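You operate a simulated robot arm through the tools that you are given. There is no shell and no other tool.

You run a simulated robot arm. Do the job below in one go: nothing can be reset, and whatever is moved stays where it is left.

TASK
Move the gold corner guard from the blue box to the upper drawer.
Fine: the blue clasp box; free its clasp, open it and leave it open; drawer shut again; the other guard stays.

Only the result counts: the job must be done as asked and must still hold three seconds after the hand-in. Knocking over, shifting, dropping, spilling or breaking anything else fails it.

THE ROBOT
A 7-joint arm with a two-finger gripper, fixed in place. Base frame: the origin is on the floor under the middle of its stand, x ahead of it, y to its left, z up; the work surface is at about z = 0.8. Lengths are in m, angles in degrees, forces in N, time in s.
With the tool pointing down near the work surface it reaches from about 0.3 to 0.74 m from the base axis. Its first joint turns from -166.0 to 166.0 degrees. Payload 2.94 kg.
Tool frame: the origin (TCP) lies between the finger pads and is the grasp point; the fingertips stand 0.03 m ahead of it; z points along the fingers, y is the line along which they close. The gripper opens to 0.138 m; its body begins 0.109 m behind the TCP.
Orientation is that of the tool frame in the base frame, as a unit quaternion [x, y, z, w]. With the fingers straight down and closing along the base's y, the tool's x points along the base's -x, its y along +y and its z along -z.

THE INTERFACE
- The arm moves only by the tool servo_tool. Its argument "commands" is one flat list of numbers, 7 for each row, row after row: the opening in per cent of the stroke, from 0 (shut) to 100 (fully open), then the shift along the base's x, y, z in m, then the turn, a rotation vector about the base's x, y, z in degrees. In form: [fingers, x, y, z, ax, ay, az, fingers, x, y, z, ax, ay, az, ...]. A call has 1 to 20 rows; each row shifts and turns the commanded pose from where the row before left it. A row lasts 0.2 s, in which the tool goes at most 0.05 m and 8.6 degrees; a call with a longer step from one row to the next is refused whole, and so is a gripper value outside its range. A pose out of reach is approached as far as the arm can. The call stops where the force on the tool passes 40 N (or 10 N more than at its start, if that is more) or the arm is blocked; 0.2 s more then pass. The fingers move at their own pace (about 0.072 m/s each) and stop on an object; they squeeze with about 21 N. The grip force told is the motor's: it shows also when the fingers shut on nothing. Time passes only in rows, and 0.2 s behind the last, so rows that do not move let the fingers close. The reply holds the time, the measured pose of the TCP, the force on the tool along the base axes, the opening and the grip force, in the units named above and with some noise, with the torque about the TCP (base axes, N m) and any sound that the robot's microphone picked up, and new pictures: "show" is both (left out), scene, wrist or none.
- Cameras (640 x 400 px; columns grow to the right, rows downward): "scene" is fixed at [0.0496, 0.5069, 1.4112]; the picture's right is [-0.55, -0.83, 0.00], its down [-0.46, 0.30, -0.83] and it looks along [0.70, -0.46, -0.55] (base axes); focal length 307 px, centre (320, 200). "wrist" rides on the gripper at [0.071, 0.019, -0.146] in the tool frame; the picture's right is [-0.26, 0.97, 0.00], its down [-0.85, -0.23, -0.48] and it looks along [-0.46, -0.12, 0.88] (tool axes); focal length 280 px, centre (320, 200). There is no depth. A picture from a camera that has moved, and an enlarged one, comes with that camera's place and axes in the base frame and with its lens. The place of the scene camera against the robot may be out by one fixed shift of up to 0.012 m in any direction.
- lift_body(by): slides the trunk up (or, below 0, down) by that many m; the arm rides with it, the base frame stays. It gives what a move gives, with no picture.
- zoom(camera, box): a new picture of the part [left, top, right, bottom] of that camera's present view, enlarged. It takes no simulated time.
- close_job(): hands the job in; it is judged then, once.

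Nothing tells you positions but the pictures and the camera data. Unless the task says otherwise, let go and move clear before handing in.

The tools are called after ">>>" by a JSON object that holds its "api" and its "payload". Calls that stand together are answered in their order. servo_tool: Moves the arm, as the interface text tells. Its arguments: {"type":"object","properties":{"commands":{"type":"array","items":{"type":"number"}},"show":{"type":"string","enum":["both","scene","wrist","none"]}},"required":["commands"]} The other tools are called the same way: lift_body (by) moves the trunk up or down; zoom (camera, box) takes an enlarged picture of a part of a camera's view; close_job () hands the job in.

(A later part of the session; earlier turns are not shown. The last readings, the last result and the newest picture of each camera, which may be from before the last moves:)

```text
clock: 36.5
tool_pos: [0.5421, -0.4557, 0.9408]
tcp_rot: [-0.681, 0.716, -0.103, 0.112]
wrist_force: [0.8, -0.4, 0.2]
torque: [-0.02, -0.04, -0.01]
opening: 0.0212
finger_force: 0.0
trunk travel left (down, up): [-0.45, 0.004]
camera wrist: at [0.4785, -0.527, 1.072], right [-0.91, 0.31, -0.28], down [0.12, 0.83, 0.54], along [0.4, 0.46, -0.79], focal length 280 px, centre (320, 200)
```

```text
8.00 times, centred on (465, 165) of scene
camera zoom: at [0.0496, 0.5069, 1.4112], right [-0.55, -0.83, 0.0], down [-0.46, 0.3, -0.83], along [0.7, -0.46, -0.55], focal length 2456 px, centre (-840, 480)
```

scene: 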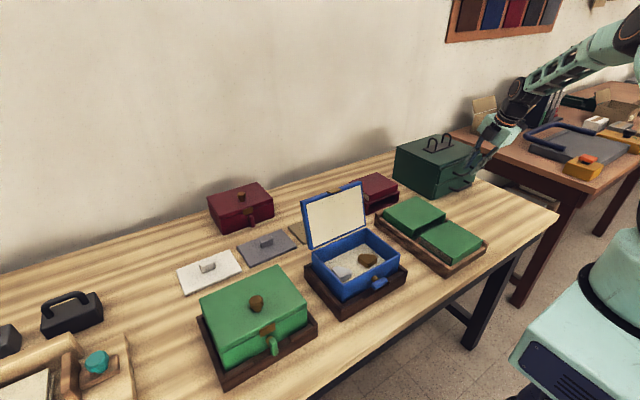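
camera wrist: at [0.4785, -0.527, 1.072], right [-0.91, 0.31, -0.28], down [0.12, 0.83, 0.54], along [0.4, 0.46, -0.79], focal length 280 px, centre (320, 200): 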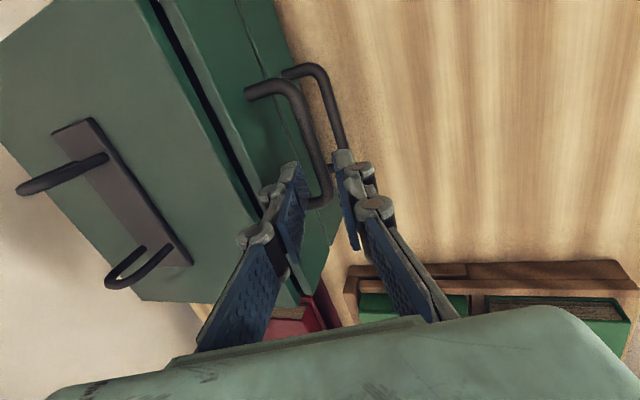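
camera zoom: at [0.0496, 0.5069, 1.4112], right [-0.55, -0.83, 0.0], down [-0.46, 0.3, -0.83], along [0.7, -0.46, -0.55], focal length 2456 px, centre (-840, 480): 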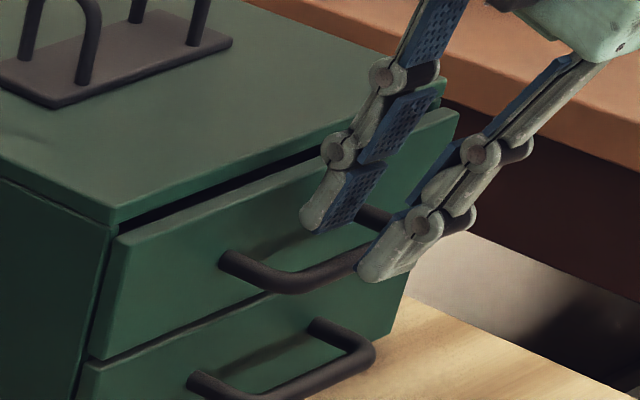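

The bar passes cleanly between the two pads. I'll advance the last ~2 cm, then close.

>>> {"api": "servo_tool", "payload": {"commands": [15, 0.0035, 0, -0.009, 0, 0, 0, 15, 0.0035, 0, -0.0088, 0, 0, 0, 15, 0, 0, 0, 0, 0, 0]}}

>>> {"api": "zoom", "payload": {"camera": "wrist", "box": [260, 100, 420, 220]}}

>>> {"api": "zoom", "payload": {"camera": "scene", "box": [435, 140, 495, 190]}}

```text
clock: 37.3
tool_pos: [0.5521, -0.4563, 0.9227]
tcp_rot: [-0.681, 0.716, -0.103, 0.113]
wrist_force: [0.0, 0.1, -0.1]
torque: [-0.01, 0.0, 0.01]
opening: 0.0208
finger_force: 0.0
trunk travel left (down, up): [-0.45, 0.004]
camera wrist: at [0.4862, -0.5269, 1.0537], right [-0.91, 0.31, -0.28], down [0.12, 0.83, 0.54], along [0.4, 0.46, -0.79], focal length 280 px, centre (320, 200)
```

scene: 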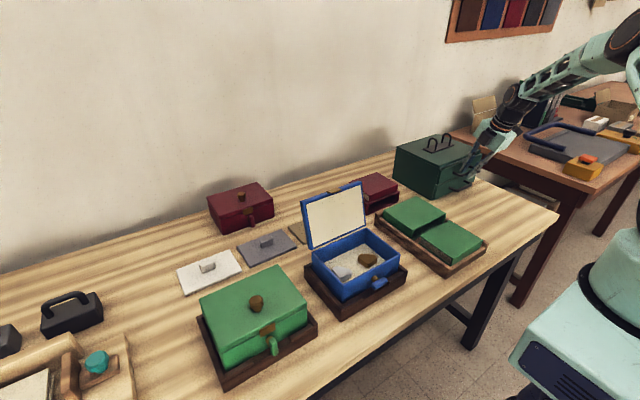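
wrist: 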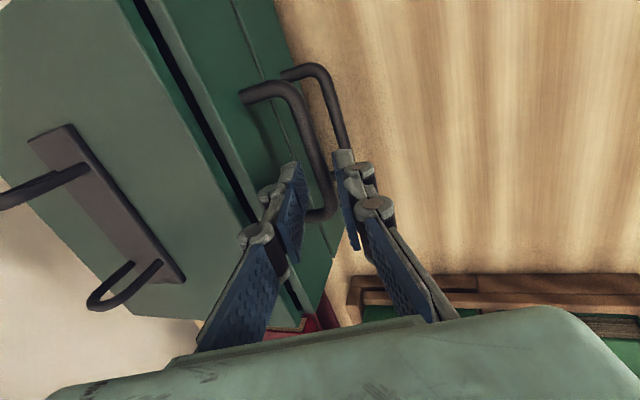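

```text
3.33 times, centred on (340, 160) of wrist
camera zoom: at [0.4862, -0.5269, 1.0537], right [-0.91, 0.31, -0.28], down [0.12, 0.83, 0.54], along [0.4, 0.46, -0.79], focal length 935 px, centre (253, 333)
```

zoom: 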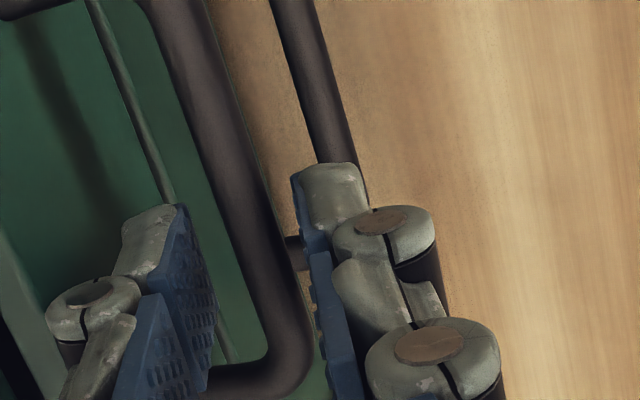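

```text
8.00 times, centred on (465, 165) of scene
camera zoom: at [0.0496, 0.5069, 1.4112], right [-0.55, -0.83, 0.0], down [-0.46, 0.3, -0.83], along [0.7, -0.46, -0.55], focal length 2456 px, centre (-840, 480)
```

zoom: 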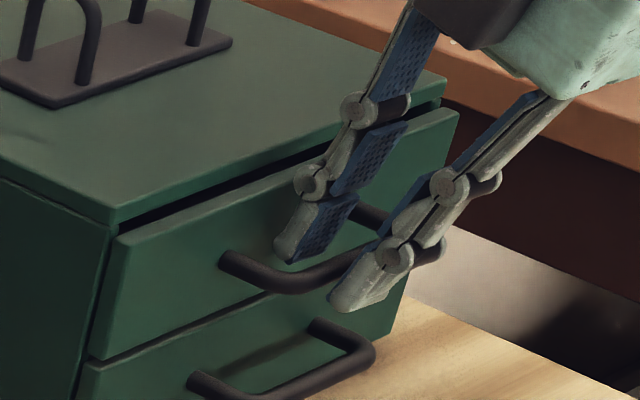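

The fingers straddle the bar. Closing now.

>>> {"api": "servo_tool", "payload": {"commands": [0, 0, 0, 0, 0, 0, 0, 0, 0, 0, 0, 0, 0, 0, 0, 0, 0, 0, 0, 0, 0]}}

>>> {"api": "zoom", "payload": {"camera": "wrist", "box": [260, 100, 420, 220]}}

```text
clock: 38.1
tool_pos: [0.5525, -0.4567, 0.9226]
tcp_rot: [-0.682, 0.715, -0.103, 0.112]
wrist_force: [-2.5, 0.0, -3.5]
torque: [-0.46, 0.07, 0.92]
opening: 0.0102
finger_force: 37.9
trunk travel left (down, up): [-0.45, 0.004]
camera wrist: at [0.4859, -0.527, 1.0532], right [-0.91, 0.31, -0.28], down [0.12, 0.83, 0.54], along [0.4, 0.46, -0.79], focal length 280 px, centre (320, 200)
```

scene: 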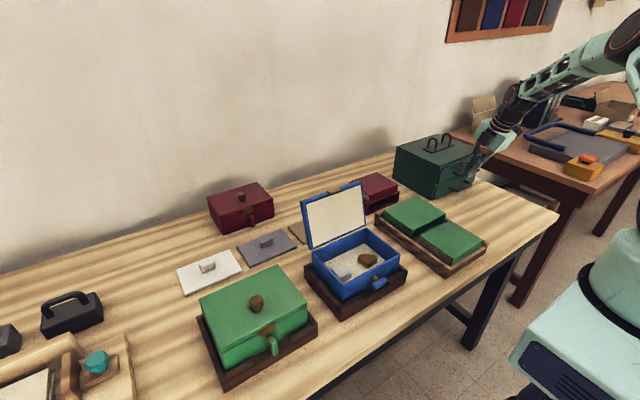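
wrist: 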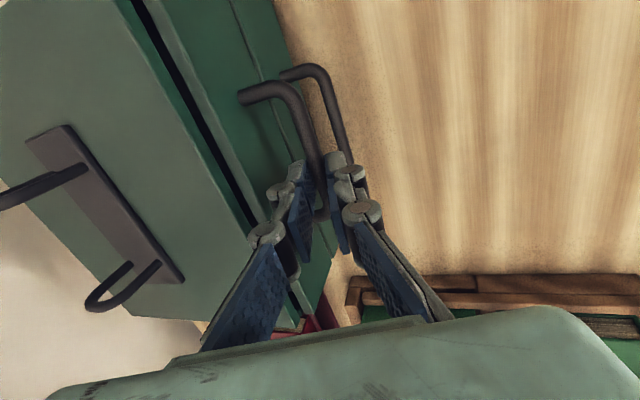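

```text
3.33 times, centred on (340, 160) of wrist
camera zoom: at [0.4859, -0.527, 1.0532], right [-0.91, 0.31, -0.28], down [0.12, 0.83, 0.54], along [0.4, 0.46, -0.79], focal length 935 px, centre (253, 333)
```

zoom: 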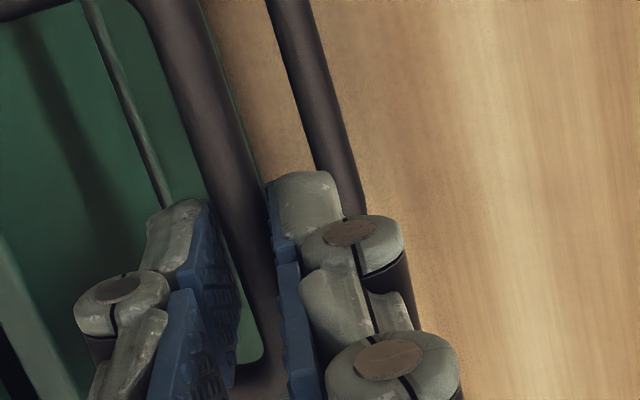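

Gripped on the bar at 0.010 m. I'll pull gently toward -x and check that the cabinet itself does not move.

>>> {"api": "servo_tool", "payload": {"commands": [0, -0.005, 0, 0, 0, 0, 0, 0, -0.008, 0, 0, 0, 0, 0, 0, -0.01, 0, 0, 0, 0, 0]}}

>>> {"api": "zoom", "payload": {"camera": "scene", "box": [385, 110, 505, 210]}}

```text
clock: 38.9
tool_pos: [0.5283, -0.4569, 0.9223]
tcp_rot: [-0.682, 0.716, -0.102, 0.112]
wrist_force: [-0.4, -3.8, -8.6]
torque: [-0.56, 0.03, 0.79]
opening: 0.0104
finger_force: 37.8
trunk travel left (down, up): [-0.45, 0.004]
camera wrist: at [0.4636, -0.5267, 1.0533], right [-0.91, 0.31, -0.28], down [0.12, 0.83, 0.54], along [0.4, 0.46, -0.79], focal length 280 px, centre (320, 200)
```

scene: 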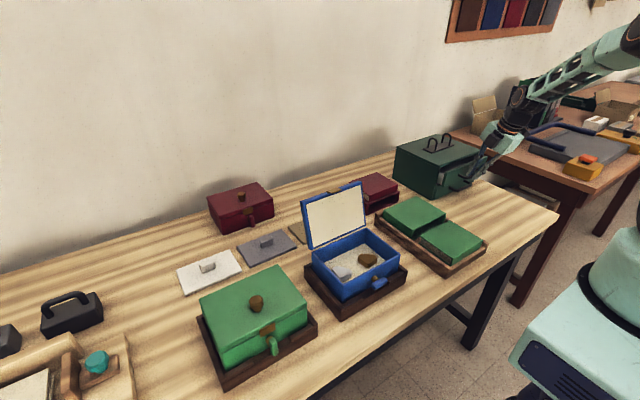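
wrist: 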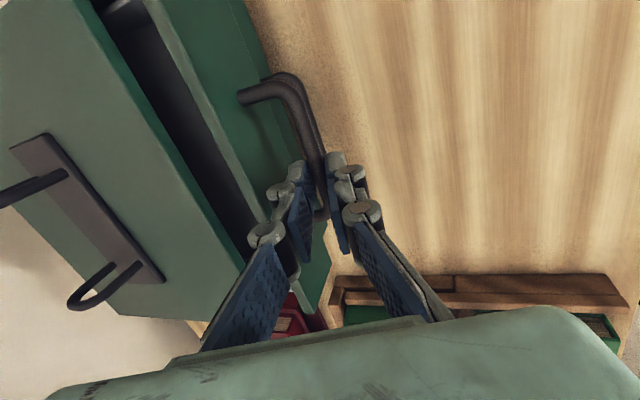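

```text
4.00 times, centred on (445, 160) of scene
camera zoom: at [0.0496, 0.5069, 1.4112], right [-0.55, -0.83, 0.0], down [-0.46, 0.3, -0.83], along [0.7, -0.46, -0.55], focal length 1228 px, centre (-180, 360)
```

zoom: 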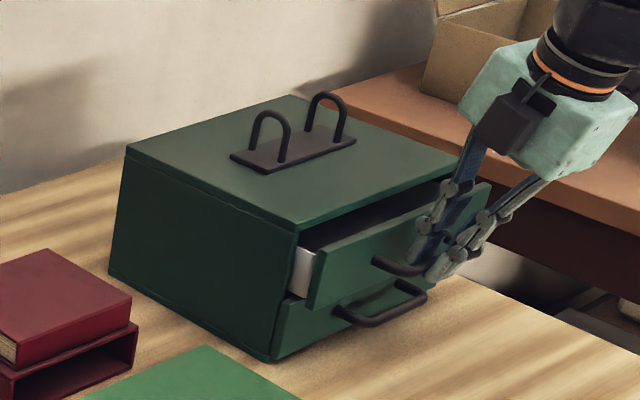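

The drawer slides freely and the cabinet has stayed put. I'll pull it about 0.1 m further.

>>> {"api": "servo_tool", "payload": {"commands": [0, -0.012, 0, 0, 0, 0, 0, 0, -0.012, 0, 0, 0, 0, 0, 0, -0.012, 0, 0, 0, 0, 0, 0, -0.012, 0, 0, 0, 0, 0, 0, -0.012, 0, 0, 0, 0, 0, 0, -0.012, 0, 0, 0, 0, 0, 0, -0.012, 0, 0, 0, 0, 0]}}

>>> {"api": "zoom", "payload": {"camera": "scene", "box": [385, 110, 505, 210]}}

```text
clock: 40.5
tool_pos: [0.4448, -0.4565, 0.9223]
tcp_rot: [-0.681, 0.716, -0.102, 0.112]
wrist_force: [-0.3, -6.7, -4.7]
torque: [-0.51, 0.02, 0.81]
opening: 0.0109
finger_force: 37.4
trunk travel left (down, up): [-0.45, 0.004]
camera wrist: at [0.3788, -0.5268, 1.0532], right [-0.91, 0.31, -0.28], down [0.12, 0.83, 0.54], along [0.4, 0.46, -0.79], focal length 280 px, centre (320, 200)
```

scene: 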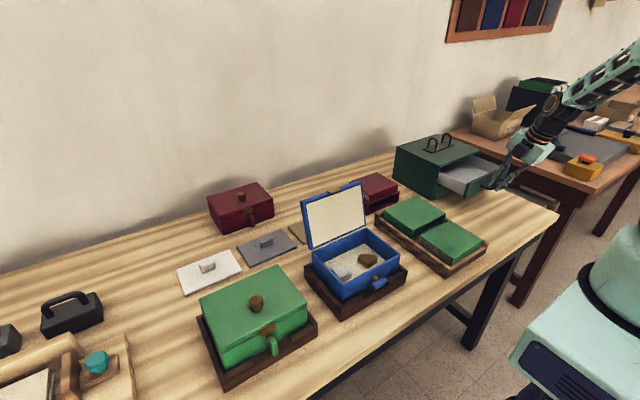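
wrist: 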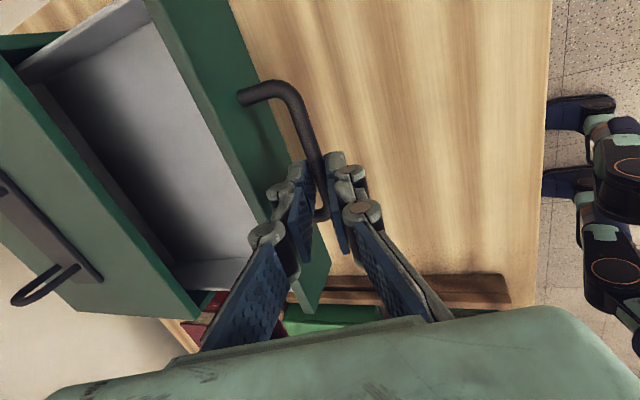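

```text
4.00 times, centred on (445, 160) of scene
camera zoom: at [0.0496, 0.5069, 1.4112], right [-0.55, -0.83, 0.0], down [-0.46, 0.3, -0.83], along [0.7, -0.46, -0.55], focal length 1228 px, centre (-180, 360)
```

zoom: 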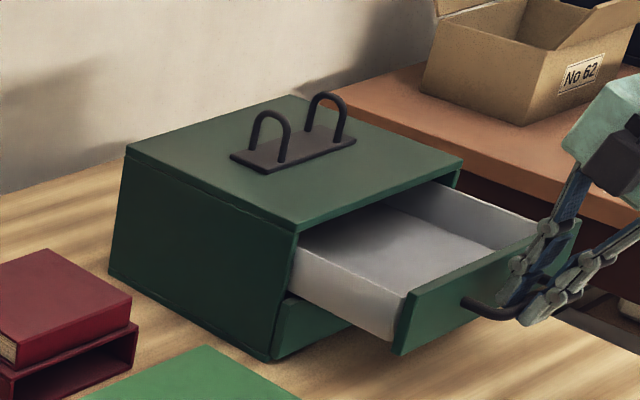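

>>> {"api": "servo_tool", "payload": {"commands": [0, -0.01, 0, 0, 0, 0, 0, 0, -0.01, 0, 0, 0, 0, 0, 0, 0, 0, 0, 0, 0, 0], "show": "none"}}

```text
clock: 41.3
tool_pos: [0.4247, -0.4563, 0.9222]
tcp_rot: [-0.681, 0.716, -0.102, 0.113]
wrist_force: [0.7, -7.1, -5.1]
torque: [-0.36, 0.05, 0.92]
opening: 0.0106
finger_force: 37.7
trunk travel left (down, up): [-0.45, 0.004]
```

The drawer is about 0.128 m open. I'll release the bar and withdraw along the tilted axis.

>>> {"api": "servo_tool", "payload": {"commands": [15, 0, 0, 0, 0, 0, 0, 15, 0, 0, 0, 0, 0, 0, 15, -0.006, 0, 0.019, 0, 0, 0, 15, -0.006, 0, 0.019, 0, 0, 0, 15, -0.006, 0, 0.03, 0, 0, 0, 15, 0, 0, 0.04, 0, 0, 0]}}

>>> {"api": "zoom", "payload": {"camera": "scene", "box": [385, 110, 505, 210]}}

```text
clock: 42.7
tool_pos: [0.4068, -0.4542, 1.0307]
tcp_rot: [-0.682, 0.716, -0.103, 0.112]
wrist_force: [0.3, -0.2, -0.7]
torque: [0.01, -0.05, -0.04]
opening: 0.0207
finger_force: 0.0
trunk travel left (down, up): [-0.45, 0.004]
camera wrist: at [0.3416, -0.525, 1.1612], right [-0.91, 0.31, -0.28], down [0.12, 0.83, 0.54], along [0.4, 0.46, -0.79], focal length 280 px, centre (320, 200)
```

scene: 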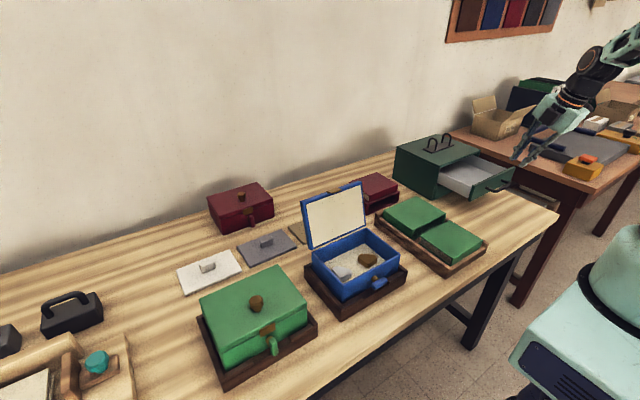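
wrist: 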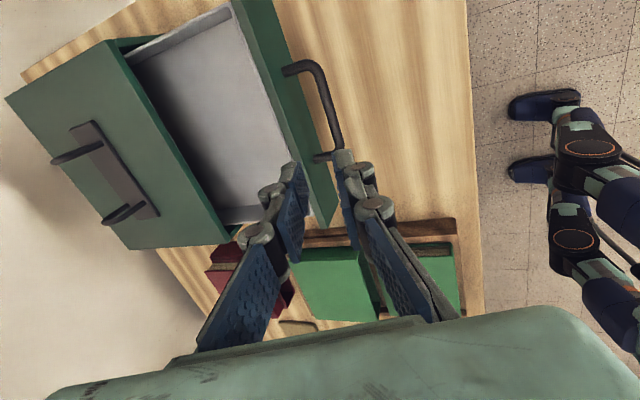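

```text
4.00 times, centred on (445, 160) of scene
camera zoom: at [0.0496, 0.5069, 1.4112], right [-0.55, -0.83, 0.0], down [-0.46, 0.3, -0.83], along [0.7, -0.46, -0.55], focal length 1228 px, centre (-180, 360)
```

zoom: 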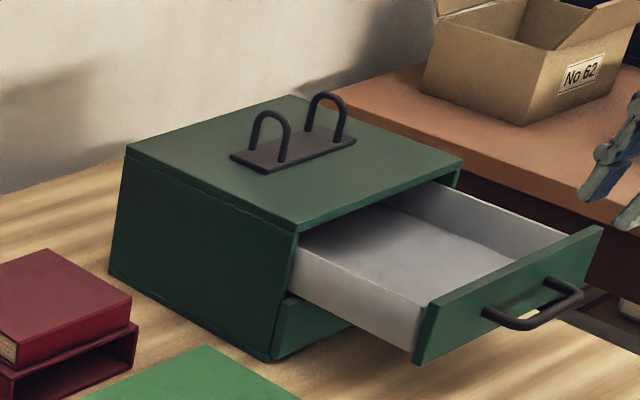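

The drawer is open and the gripper is clear. I'll head back over the blue box with the tool upright to look at the guards from above.

>>> {"api": "servo_tool", "payload": {"commands": [60, 0, 0.038, 0.005, 0, 8.5, 0, 60, 0, 0.038, 0.005, 0, 8.5, 0, 60, 0, 0.038, 0.005, 0, 0, -7.25, 60, 0, 0.038, 0.005, 0, 0, -7.25, 60, 0, 0.038, 0.005, 0, 0, -7.25, 60, 0, 0.038, 0.005, 0, 0, -7.25, 60, 0, 0.038, 0.005, 0, 0, -7.25, 60, 0, 0.038, 0.005, 0, 0, -7.25, 60, 0, 0.038, 0.005, 0, 0, -7.25, 60, 0, 0.038, 0.005, 0, 0, -7.25, 60, 0, 0.038, 0, 0, 0, -7.25, 60, 0, 0.038, 0, 0, 0, -7.25, 60, 0, 0.038, 0, 0, 0, -7.25, 60, 0, 0.038, 0, 0, 0, -7.25]}}

>>> {"api": "zoom", "payload": {"camera": "wrist", "box": [220, 80, 420, 230]}}

>>> {"api": "zoom", "payload": {"camera": "scene", "box": [300, 210, 420, 310]}}

```text
clock: 45.7
tool_pos: [0.4071, 0.0782, 1.0811]
tcp_rot: [0.0, 1.0, -0.005, 0.003]
wrist_force: [0.0, -0.2, -0.2]
torque: [0.0, 0.0, 0.0]
opening: 0.0828
finger_force: 0.1
trunk travel left (down, up): [-0.45, 0.004]
camera wrist: at [0.3354, 0.0989, 1.225], right [0.26, 0.97, -0.01], down [0.85, -0.23, 0.48], along [0.46, -0.13, -0.88], focal length 280 px, centre (320, 200)
```

scene: 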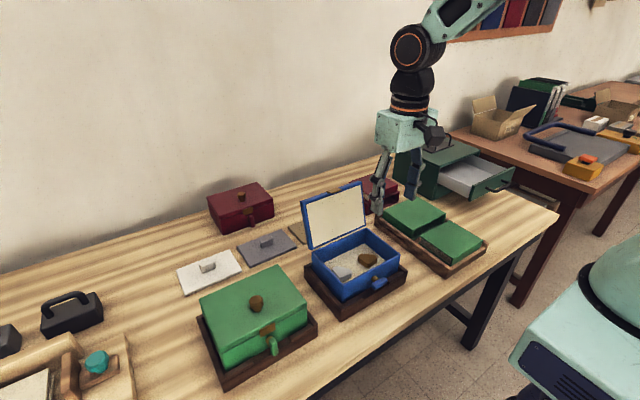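
wrist: 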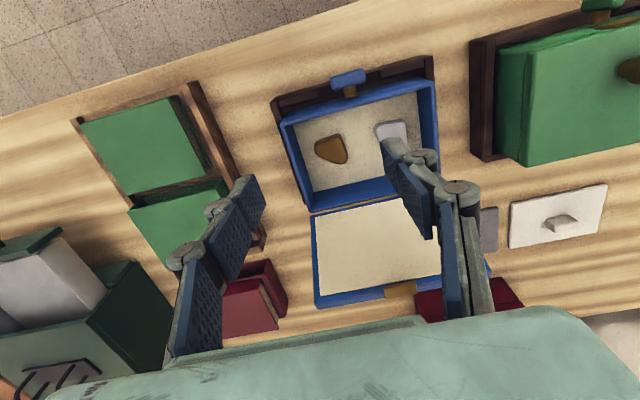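

```text
2.67 times, centred on (320, 155) of wrist
camera zoom: at [0.3354, 0.0989, 1.225], right [0.26, 0.97, -0.01], down [0.85, -0.23, 0.48], along [0.46, -0.13, -0.88], focal length 748 px, centre (320, 320)
```

zoom: 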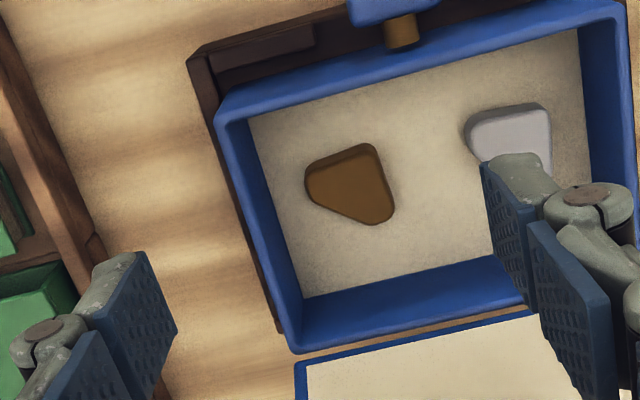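

```text
4.00 times, centred on (360, 260) of scene
camera zoom: at [0.0496, 0.5069, 1.4112], right [-0.55, -0.83, 0.0], down [-0.46, 0.3, -0.83], along [0.7, -0.46, -0.55], focal length 1228 px, centre (160, -40)
```

zoom: 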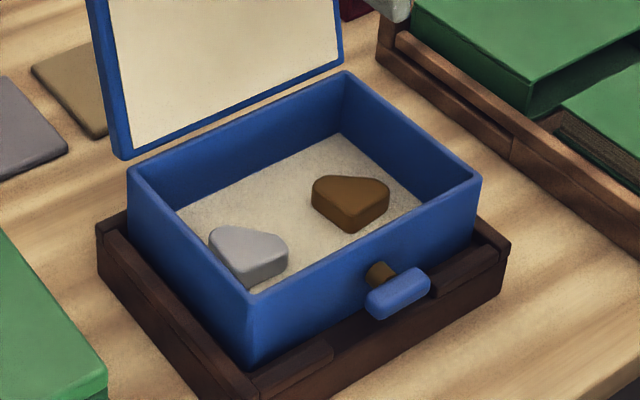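

The gold guard is the brass-brown wedge near (0.46, 0.08) in the -y half of the box; the silver one is toward +y. I'll take a lower view to fix its position, the floor height and the clearance to the walls.

>>> {"api": "servo_tool", "payload": {"commands": [60, 0.025, 0.0, -0.04, 0, 0, 0, 60, 0.025, 0.0, -0.03, 0, 0, 0, 60, 0, 0, 0, 0, 0, 0]}}

>>> {"api": "zoom", "payload": {"camera": "wrist", "box": [220, 40, 420, 190]}}

```text
clock: 46.5
tool_pos: [0.4566, 0.0772, 1.0108]
tcp_rot: [0.0, 1.0, -0.004, 0.004]
wrist_force: [-0.2, 0.7, 0.4]
torque: [0.0, -0.02, -0.02]
opening: 0.0827
finger_force: 0.1
trunk travel left (down, up): [-0.45, 0.004]
camera wrist: at [0.3839, 0.0976, 1.1556], right [0.26, 0.97, -0.01], down [0.85, -0.22, 0.48], along [0.47, -0.13, -0.88], focal length 280 px, centre (320, 200)
```

scene: 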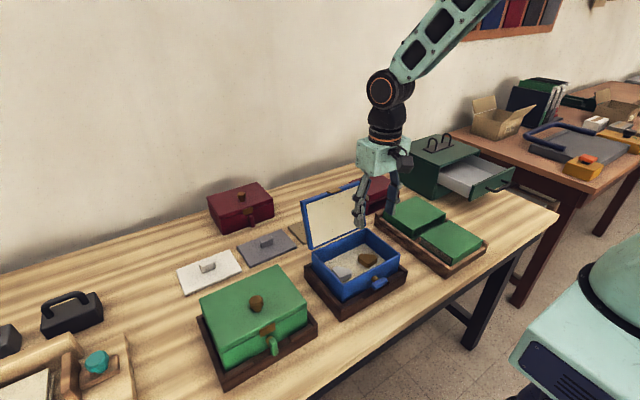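
wrist: 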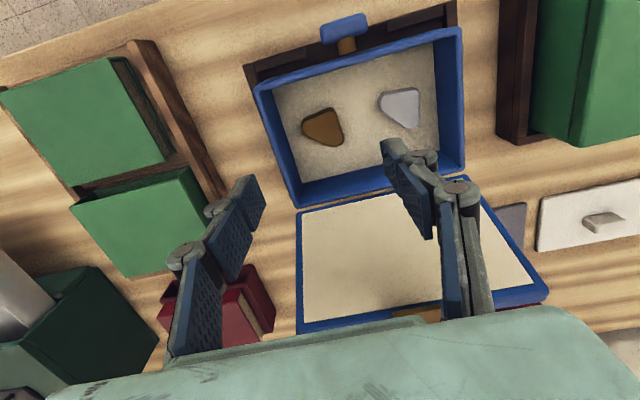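

```text
2.67 times, centred on (320, 115) of wrist
camera zoom: at [0.3839, 0.0976, 1.1556], right [0.26, 0.97, -0.01], down [0.85, -0.22, 0.48], along [0.47, -0.13, -0.88], focal length 748 px, centre (320, 427)
```

zoom: 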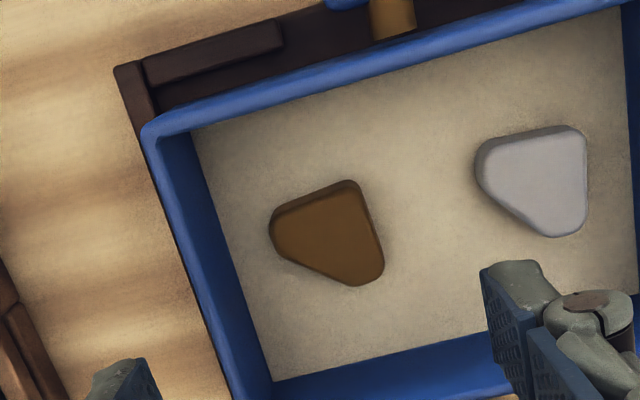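

The guard is an L-shaped wedge with its right-angle corner toward -x/+y, turned about 7°. It is too close to the -y wall for a finger on that side. Gripping along x at y≈0.091 has room on both sides, so I'll turn the tool to about +97°.

>>> {"api": "servo_tool", "payload": {"commands": [33, 0, 0.001, 0, 0, 0, 8.15, 33, 0.001, 0.001, 0, 0, 0, 8.15, 33, 0.001, 0.001, 0, 0, 0, 8.15, 33, 0.001, 0.001, 0, 0, 0, 8.15, 33, 0.001, 0.001, 0, 0, 0, 8.15, 33, 0.001, 0.001, 0, 0, 0, 8.15, 33, 0.001, 0.001, 0, 0, 0, 8.15, 33, 0.001, 0.001, 0, 0, 0, 8.15, 33, 0, 0.001, 0, 0, 0, 8.15, 33, 0, 0.001, 0, 0, 0, 8.15, 33, 0, 0.002, 0, 0, 0, 8.15, 33, 0, 0.002, 0, 0, 0, 8.15]}}

>>> {"api": "zoom", "payload": {"camera": "wrist", "box": [220, 60, 420, 210]}}

```text
clock: 49.1
tool_pos: [0.4637, 0.0907, 1.0094]
tcp_rot: [0.755, -0.656, 0.001, -0.005]
wrist_force: [0.4, 0.6, 0.6]
torque: [-0.02, -0.01, 0.01]
opening: 0.0457
finger_force: 0.1
trunk travel left (down, up): [-0.45, 0.004]
camera wrist: at [0.4538, 0.0172, 1.1548], right [-0.99, 0.12, -0.01], down [0.11, 0.87, 0.48], along [0.07, 0.48, -0.88], focal length 280 px, centre (320, 200)
```

scene: 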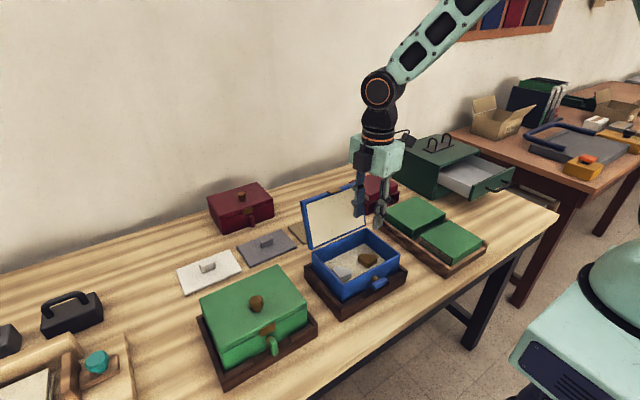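
wrist: 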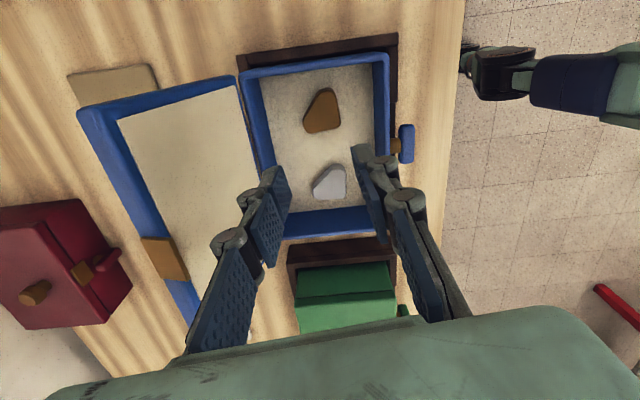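

```text
2.67 times, centred on (320, 135) of wrist
camera zoom: at [0.4538, 0.0172, 1.1548], right [-0.99, 0.12, -0.01], down [0.11, 0.87, 0.48], along [0.07, 0.48, -0.88], focal length 748 px, centre (320, 373)
```

zoom: 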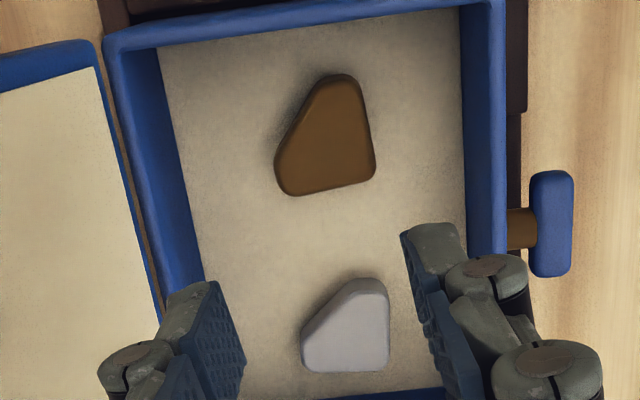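

This view confirms the guard: flat face at x≈0.4445, opposite facet at x≈0.4806, so the grip centre is (0.4626, 0.0905). I'll descend in stages.

>>> {"api": "servo_tool", "payload": {"commands": [33, -0.0005, 0, -0.04, 0, 0, 0, 33, -0.0005, 0, -0.04, 0, 0, 0, 33, 0, 0, -0.035, 0, 0, 0, 33, 0, 0, 0, 0, 0, 0]}}

>>> {"api": "zoom", "payload": {"camera": "wrist", "box": [240, 90, 400, 210]}}

>>> {"api": "zoom", "payload": {"camera": "scene", "box": [300, 190, 420, 290]}}

```text
clock: 50.1
tool_pos: [0.4609, 0.091, 0.8929]
tcp_rot: [0.754, -0.657, 0.001, -0.005]
wrist_force: [0.2, 0.5, -0.7]
torque: [0.04, -0.01, 0.0]
opening: 0.0455
finger_force: 0.0
trunk travel left (down, up): [-0.45, 0.004]
camera wrist: at [0.4523, 0.0169, 1.0367], right [-0.99, 0.13, -0.01], down [0.11, 0.87, 0.48], along [0.07, 0.48, -0.88], focal length 280 px, centre (320, 200)
```

scene: 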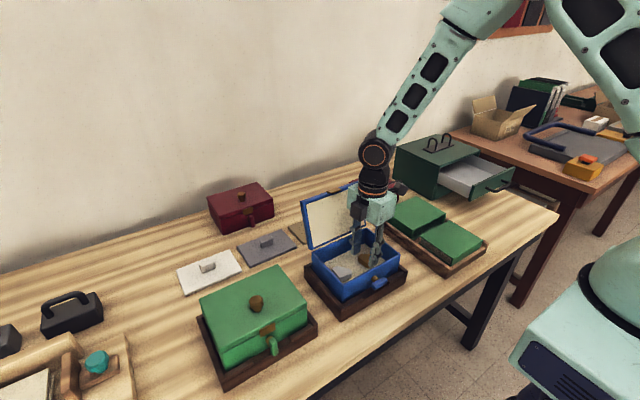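
wrist: 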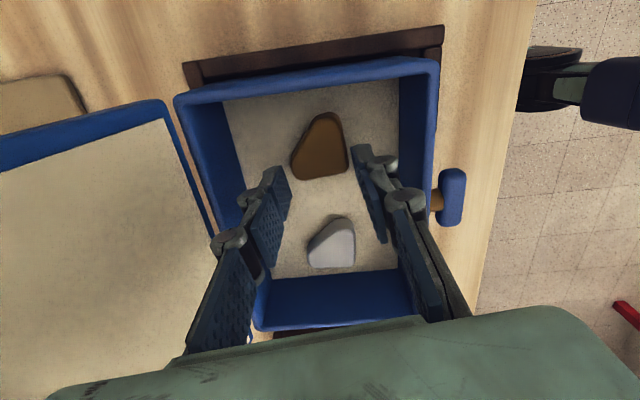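

```text
3.33 times, centred on (320, 150) of wrist
camera zoom: at [0.4523, 0.0169, 1.0367], right [-0.99, 0.13, -0.01], down [0.11, 0.87, 0.48], along [0.07, 0.48, -0.88], focal length 935 px, centre (320, 367)
```

zoom: 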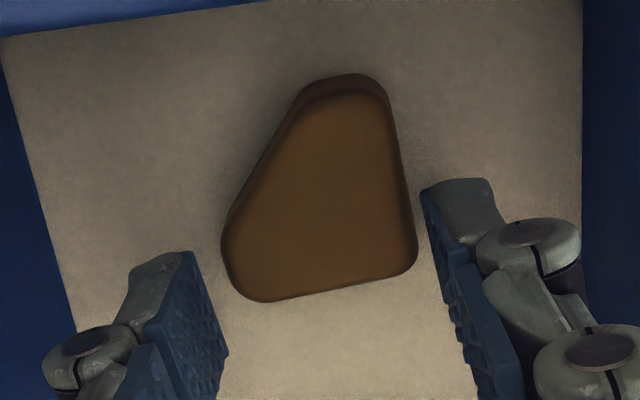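

```text
4.00 times, centred on (360, 240) of scene
camera zoom: at [0.0496, 0.5069, 1.4112], right [-0.55, -0.83, 0.0], down [-0.46, 0.3, -0.83], along [0.7, -0.46, -0.55], focal length 1228 px, centre (160, 40)
```

zoom: 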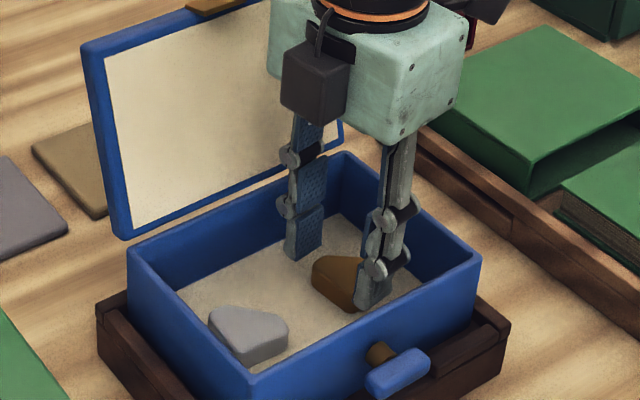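

Alignment looks good with a small x correction. I'll step down carefully, watching for floor contact.

>>> {"api": "servo_tool", "payload": {"commands": [33, 0.0017, -0.001, -0.008, 0, 0, 0, 33, 0, 0, -0.006, 0, 0, 0, 33, 0, 0, -0.004, 0, 0, 0]}}

>>> {"api": "zoom", "payload": {"camera": "wrist", "box": [240, 90, 400, 210]}}

>>> {"api": "zoom", "payload": {"camera": "scene", "box": [330, 220, 400, 280]}}

```text
clock: 50.9
tool_pos: [0.4648, 0.0892, 0.8744]
tcp_rot: [0.754, -0.657, 0.0, -0.005]
wrist_force: [0.0, -0.7, 0.0]
torque: [-0.01, 0.01, -0.02]
opening: 0.0456
finger_force: 0.0
trunk travel left (down, up): [-0.45, 0.004]
camera wrist: at [0.4541, 0.0156, 1.0201], right [-0.99, 0.13, -0.01], down [0.11, 0.87, 0.48], along [0.07, 0.48, -0.88], focal length 280 px, centre (320, 200)
```

scene: 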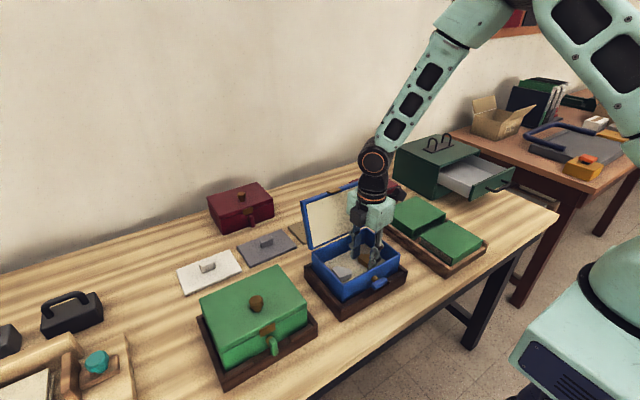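
wrist: 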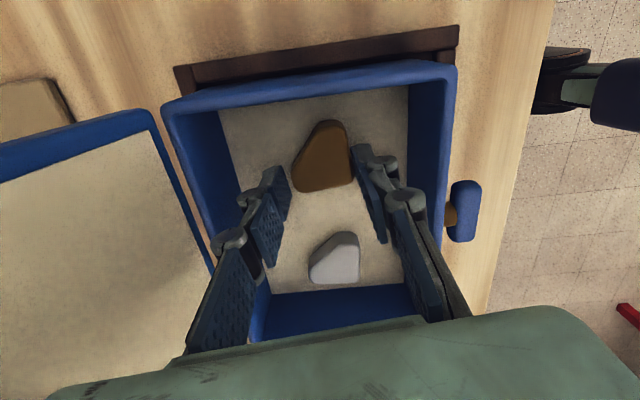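

```text
3.33 times, centred on (320, 150) of wrist
camera zoom: at [0.4541, 0.0156, 1.0201], right [-0.99, 0.13, -0.01], down [0.11, 0.87, 0.48], along [0.07, 0.48, -0.88], focal length 935 px, centre (320, 367)
```

zoom: 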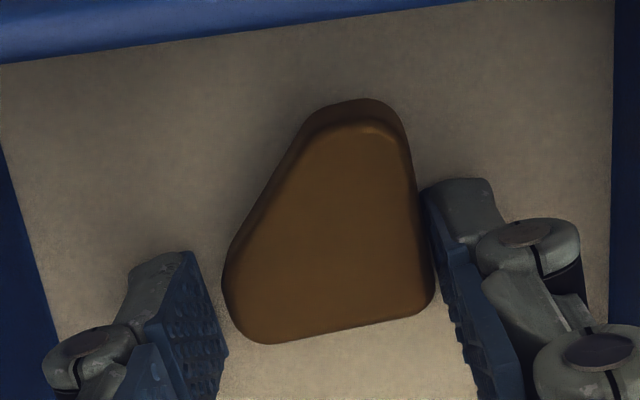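

```text
6.67 times, centred on (365, 250) of scene
camera zoom: at [0.0496, 0.5069, 1.4112], right [-0.55, -0.83, 0.0], down [-0.46, 0.3, -0.83], along [0.7, -0.46, -0.55], focal length 2046 px, centre (20, -133)
```

zoom: 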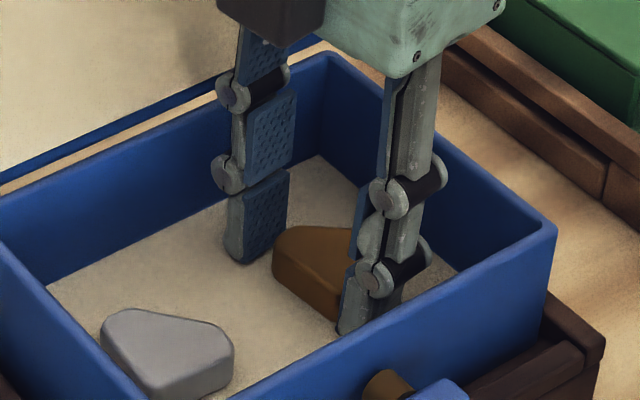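

The tips are just above the floor on either side of the guard. I'll make a slight centring correction, then close.

>>> {"api": "servo_tool", "payload": {"commands": [33, -0.002, 0, -0.002, 0, 0, 0, 0, 0, 0, 0, 0, 0, 0, 0, 0, 0, 0, 0, 0, 0, 0, 0, 0, 0, 0, 0, 0, 0, 0, 0, 0, 0, 0, 0]}}

>>> {"api": "zoom", "payload": {"camera": "wrist", "box": [240, 90, 400, 210]}}

>>> {"api": "zoom", "payload": {"camera": "scene", "box": [330, 220, 400, 280]}}

```text
clock: 52.1
tool_pos: [0.4615, 0.0896, 0.874]
tcp_rot: [0.754, -0.657, 0.001, -0.006]
wrist_force: [0.4, 0.5, 0.2]
torque: [0.02, -0.03, -0.03]
opening: 0.0388
finger_force: 21.1
trunk travel left (down, up): [-0.45, 0.004]
camera wrist: at [0.4518, 0.0159, 1.0185], right [-0.99, 0.13, -0.01], down [0.11, 0.87, 0.48], along [0.07, 0.48, -0.88], focal length 280 px, centre (320, 200)
```

scene: 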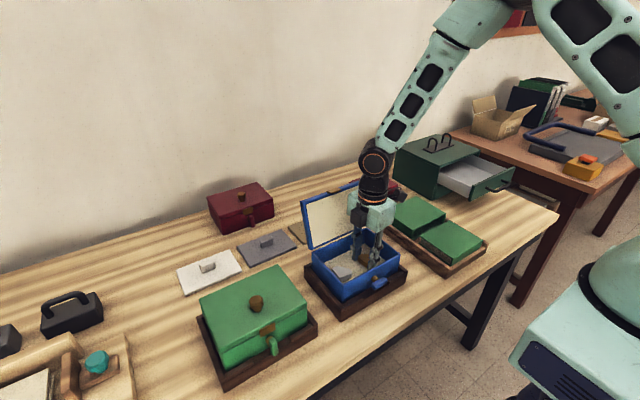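
wrist: 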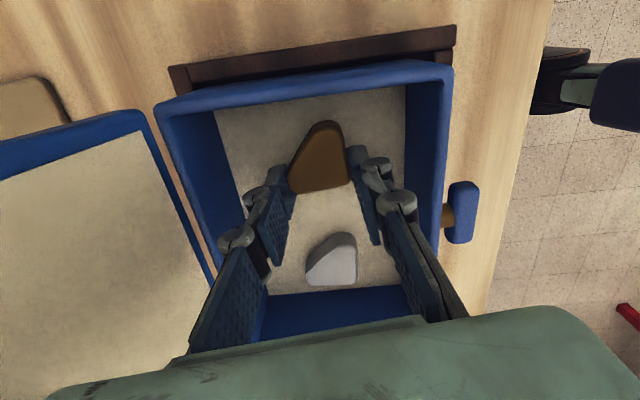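

```text
3.33 times, centred on (320, 150) of wrist
camera zoom: at [0.4518, 0.0159, 1.0185], right [-0.99, 0.13, -0.01], down [0.11, 0.87, 0.48], along [0.07, 0.48, -0.88], focal length 935 px, centre (320, 367)
```

zoom: 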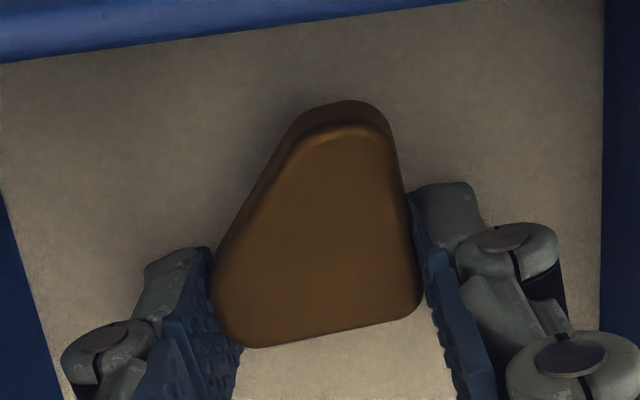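

```text
6.67 times, centred on (365, 250) of scene
camera zoom: at [0.0496, 0.5069, 1.4112], right [-0.55, -0.83, 0.0], down [-0.46, 0.3, -0.83], along [0.7, -0.46, -0.55], focal length 2046 px, centre (20, -133)
```

zoom: 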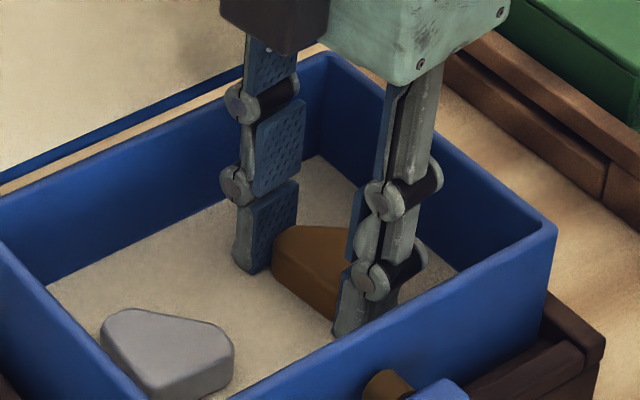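

Gripped at 0.0388 m. I'll lift gently and verify that the guard comes with it.

>>> {"api": "servo_tool", "payload": {"commands": [0, 0, 0, 0.01, 0, 0, 0, 0, 0, 0, 0.015, 0, 0, 0, 0, 0, 0, 0.02, 0, 0, 0]}}

>>> {"api": "zoom", "payload": {"camera": "scene", "box": [320, 190, 420, 280]}}

>>> {"api": "zoom", "payload": {"camera": "wrist", "box": [240, 90, 400, 210]}}

```text
clock: 52.9
tool_pos: [0.4618, 0.0904, 0.9193]
tcp_rot: [0.754, -0.656, 0.001, -0.006]
wrist_force: [-0.4, -1.1, -0.1]
torque: [0.0, 0.02, 0.0]
opening: 0.0389
finger_force: 21.2
trunk travel left (down, up): [-0.45, 0.004]
camera wrist: at [0.4515, 0.0161, 1.0641], right [-0.99, 0.13, -0.01], down [0.11, 0.87, 0.48], along [0.07, 0.48, -0.88], focal length 280 px, centre (320, 200)
```

scene: 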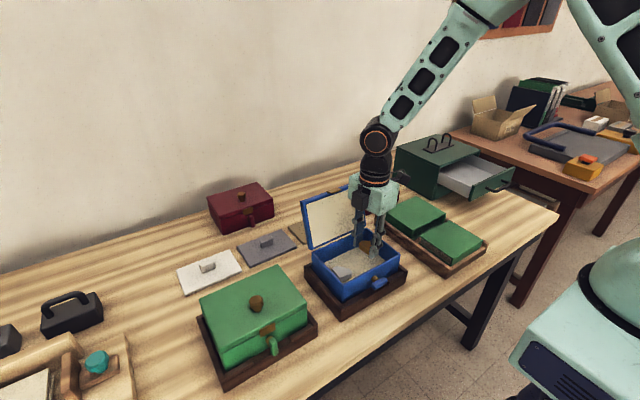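
wrist: 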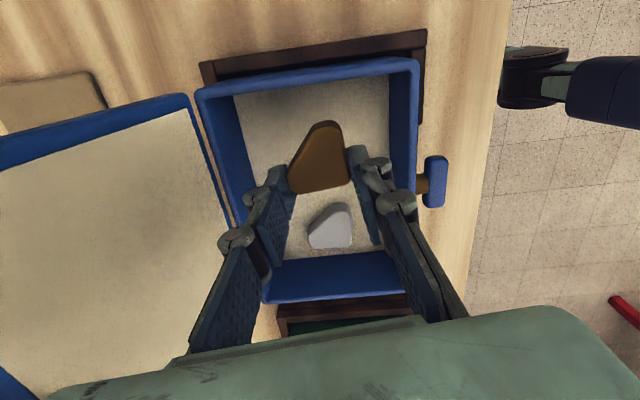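

```text
4.44 times, centred on (370, 235) of scene
camera zoom: at [0.0496, 0.5069, 1.4112], right [-0.55, -0.83, 0.0], down [-0.46, 0.3, -0.83], along [0.7, -0.46, -0.55], focal length 1364 px, centre (98, 44)
```

zoom: 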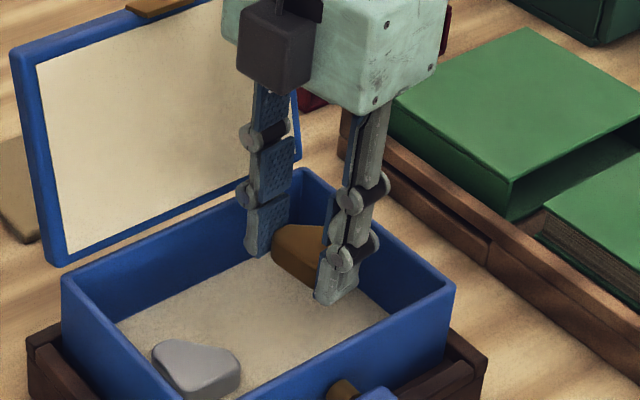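

```text
3.33 times, centred on (320, 150) of wrist
camera zoom: at [0.4515, 0.0161, 1.0641], right [-0.99, 0.13, -0.01], down [0.11, 0.87, 0.48], along [0.07, 0.48, -0.88], focal length 935 px, centre (320, 367)
```

zoom: 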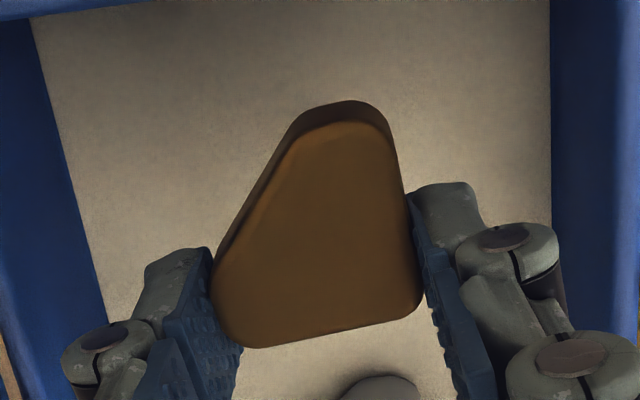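

The guard is held firmly and the silver one is undisturbed. I'll raise it well clear and carry it to the drawer.

>>> {"api": "servo_tool", "payload": {"commands": [0, 0, 0, 0.045, 0, 0, 0, 0, 0, 0, 0.045, 0, 0, 0, 0, 0, 0, 0.045, 0, 0, 0, 0, 0.003, -0.04, 0, 0, 0, 0, 0, 0.003, -0.045, 0, 0, 0, -2, 0, 0.005, -0.045, 0, 0, 0, -2, 0, 0.005, -0.045, 0, 0, 0, -2, 0, 0.005, -0.045, 0, 0, 0, -2, 0, 0.006, -0.045, 0, 0, 0, 0, 0, 0.006, -0.045, 0, 0, 0, 0, 0, 0.006, -0.045, 0, 0, 0, 0, 0, 0.006, -0.045, 0, 0, 0, 0, 0, 0.006, -0.045, 0, 0, 0, 0, 0, 0.006, -0.045, 0, 0, 0, 0, 0, 0.006, -0.04, 0, 0, 0, 0]}}

>>> {"api": "zoom", "payload": {"camera": "wrist", "box": [200, 60, 440, 240]}}

```text
clock: 56.1
tool_pos: [0.5254, -0.4391, 1.0537]
tcp_rot: [0.707, -0.707, 0.0, -0.005]
wrist_force: [-0.2, -0.1, 0.2]
torque: [0.02, -0.02, 0.07]
opening: 0.0389
finger_force: 20.8
trunk travel left (down, up): [-0.45, 0.004]
camera wrist: at [0.5045, -0.5116, 1.1985], right [-0.96, 0.26, -0.01], down [0.23, 0.84, 0.48], along [0.13, 0.47, -0.88], focal length 280 px, centre (320, 200)
```

scene: 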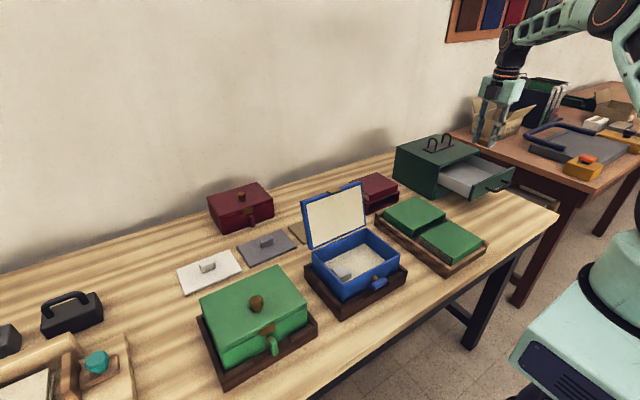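
wrist: 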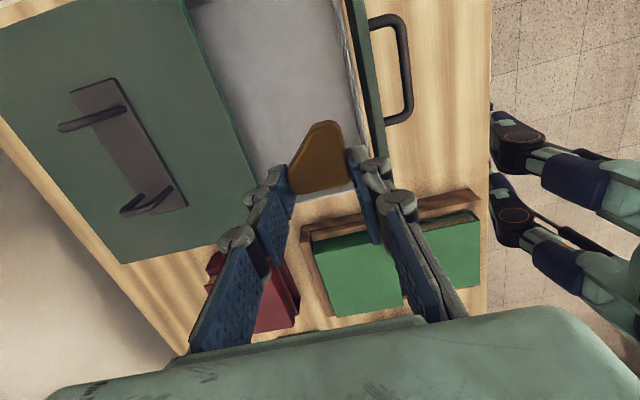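

```text
2.22 times, centred on (320, 150) of wrist
camera zoom: at [0.5045, -0.5116, 1.1985], right [-0.96, 0.26, -0.01], down [0.23, 0.84, 0.48], along [0.13, 0.47, -0.88], focal length 623 px, centre (320, 311)
```

zoom: 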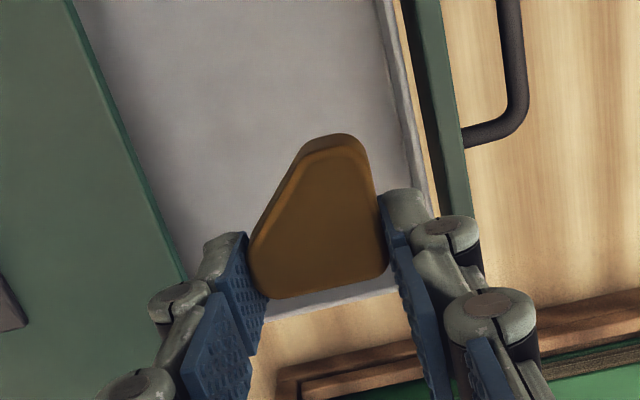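

The drawer interior spans about x 0.482–0.597 in front of the cabinet edge, with its +y wall near y -0.365. I'll align at (0.537, -0.45) and lower in stages.

>>> {"api": "servo_tool", "payload": {"commands": [0, 0.006, -0.006, -0.02, 0, 0, 0, 0, 0.0056, -0.005, -0.03, 0, 0, 0, 0, 0, 0, -0.03, 0, 0, 0, 0, 0, 0, -0.025, 0, 0, 0]}}

>>> {"api": "zoom", "payload": {"camera": "wrist", "box": [200, 60, 440, 240]}}

>>> {"api": "zoom", "payload": {"camera": "scene", "box": [420, 110, 520, 200]}}

```text
clock: 57.1
tool_pos: [0.5366, -0.45, 0.9488]
tcp_rot: [-0.707, 0.707, 0.0, 0.006]
wrist_force: [0.1, 0.2, 0.1]
torque: [0.04, 0.01, 0.0]
opening: 0.0389
finger_force: 20.9
trunk travel left (down, up): [-0.45, 0.004]
camera wrist: at [0.5168, -0.5223, 1.0931], right [-0.96, 0.26, -0.01], down [0.23, 0.85, 0.48], along [0.13, 0.46, -0.88], focal length 280 px, centre (320, 200)
```

scene: 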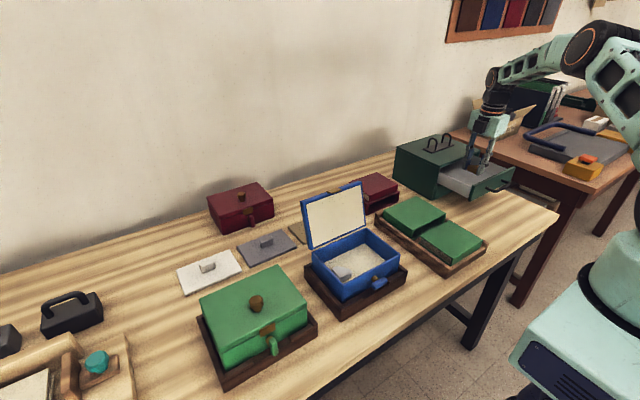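
wrist: 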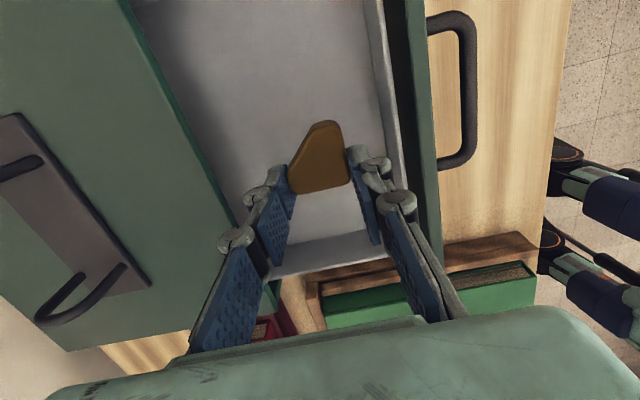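

```text
2.22 times, centred on (320, 150) of wrist
camera zoom: at [0.5168, -0.5223, 1.0931], right [-0.96, 0.26, -0.01], down [0.23, 0.85, 0.48], along [0.13, 0.46, -0.88], focal length 623 px, centre (320, 311)
```

zoom: 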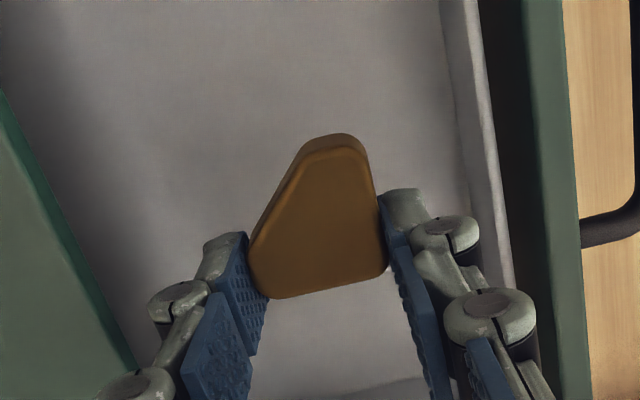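

```text
4.44 times, centred on (470, 155) of scene
camera zoom: at [0.0496, 0.5069, 1.4112], right [-0.55, -0.83, 0.0], down [-0.46, 0.3, -0.83], along [0.7, -0.46, -0.55], focal length 1364 px, centre (-347, 400)
```

zoom: 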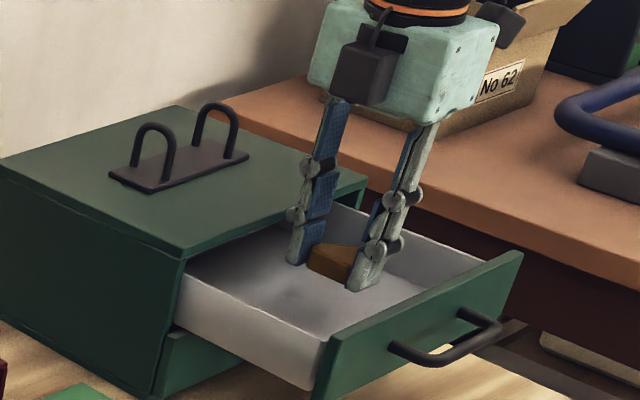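

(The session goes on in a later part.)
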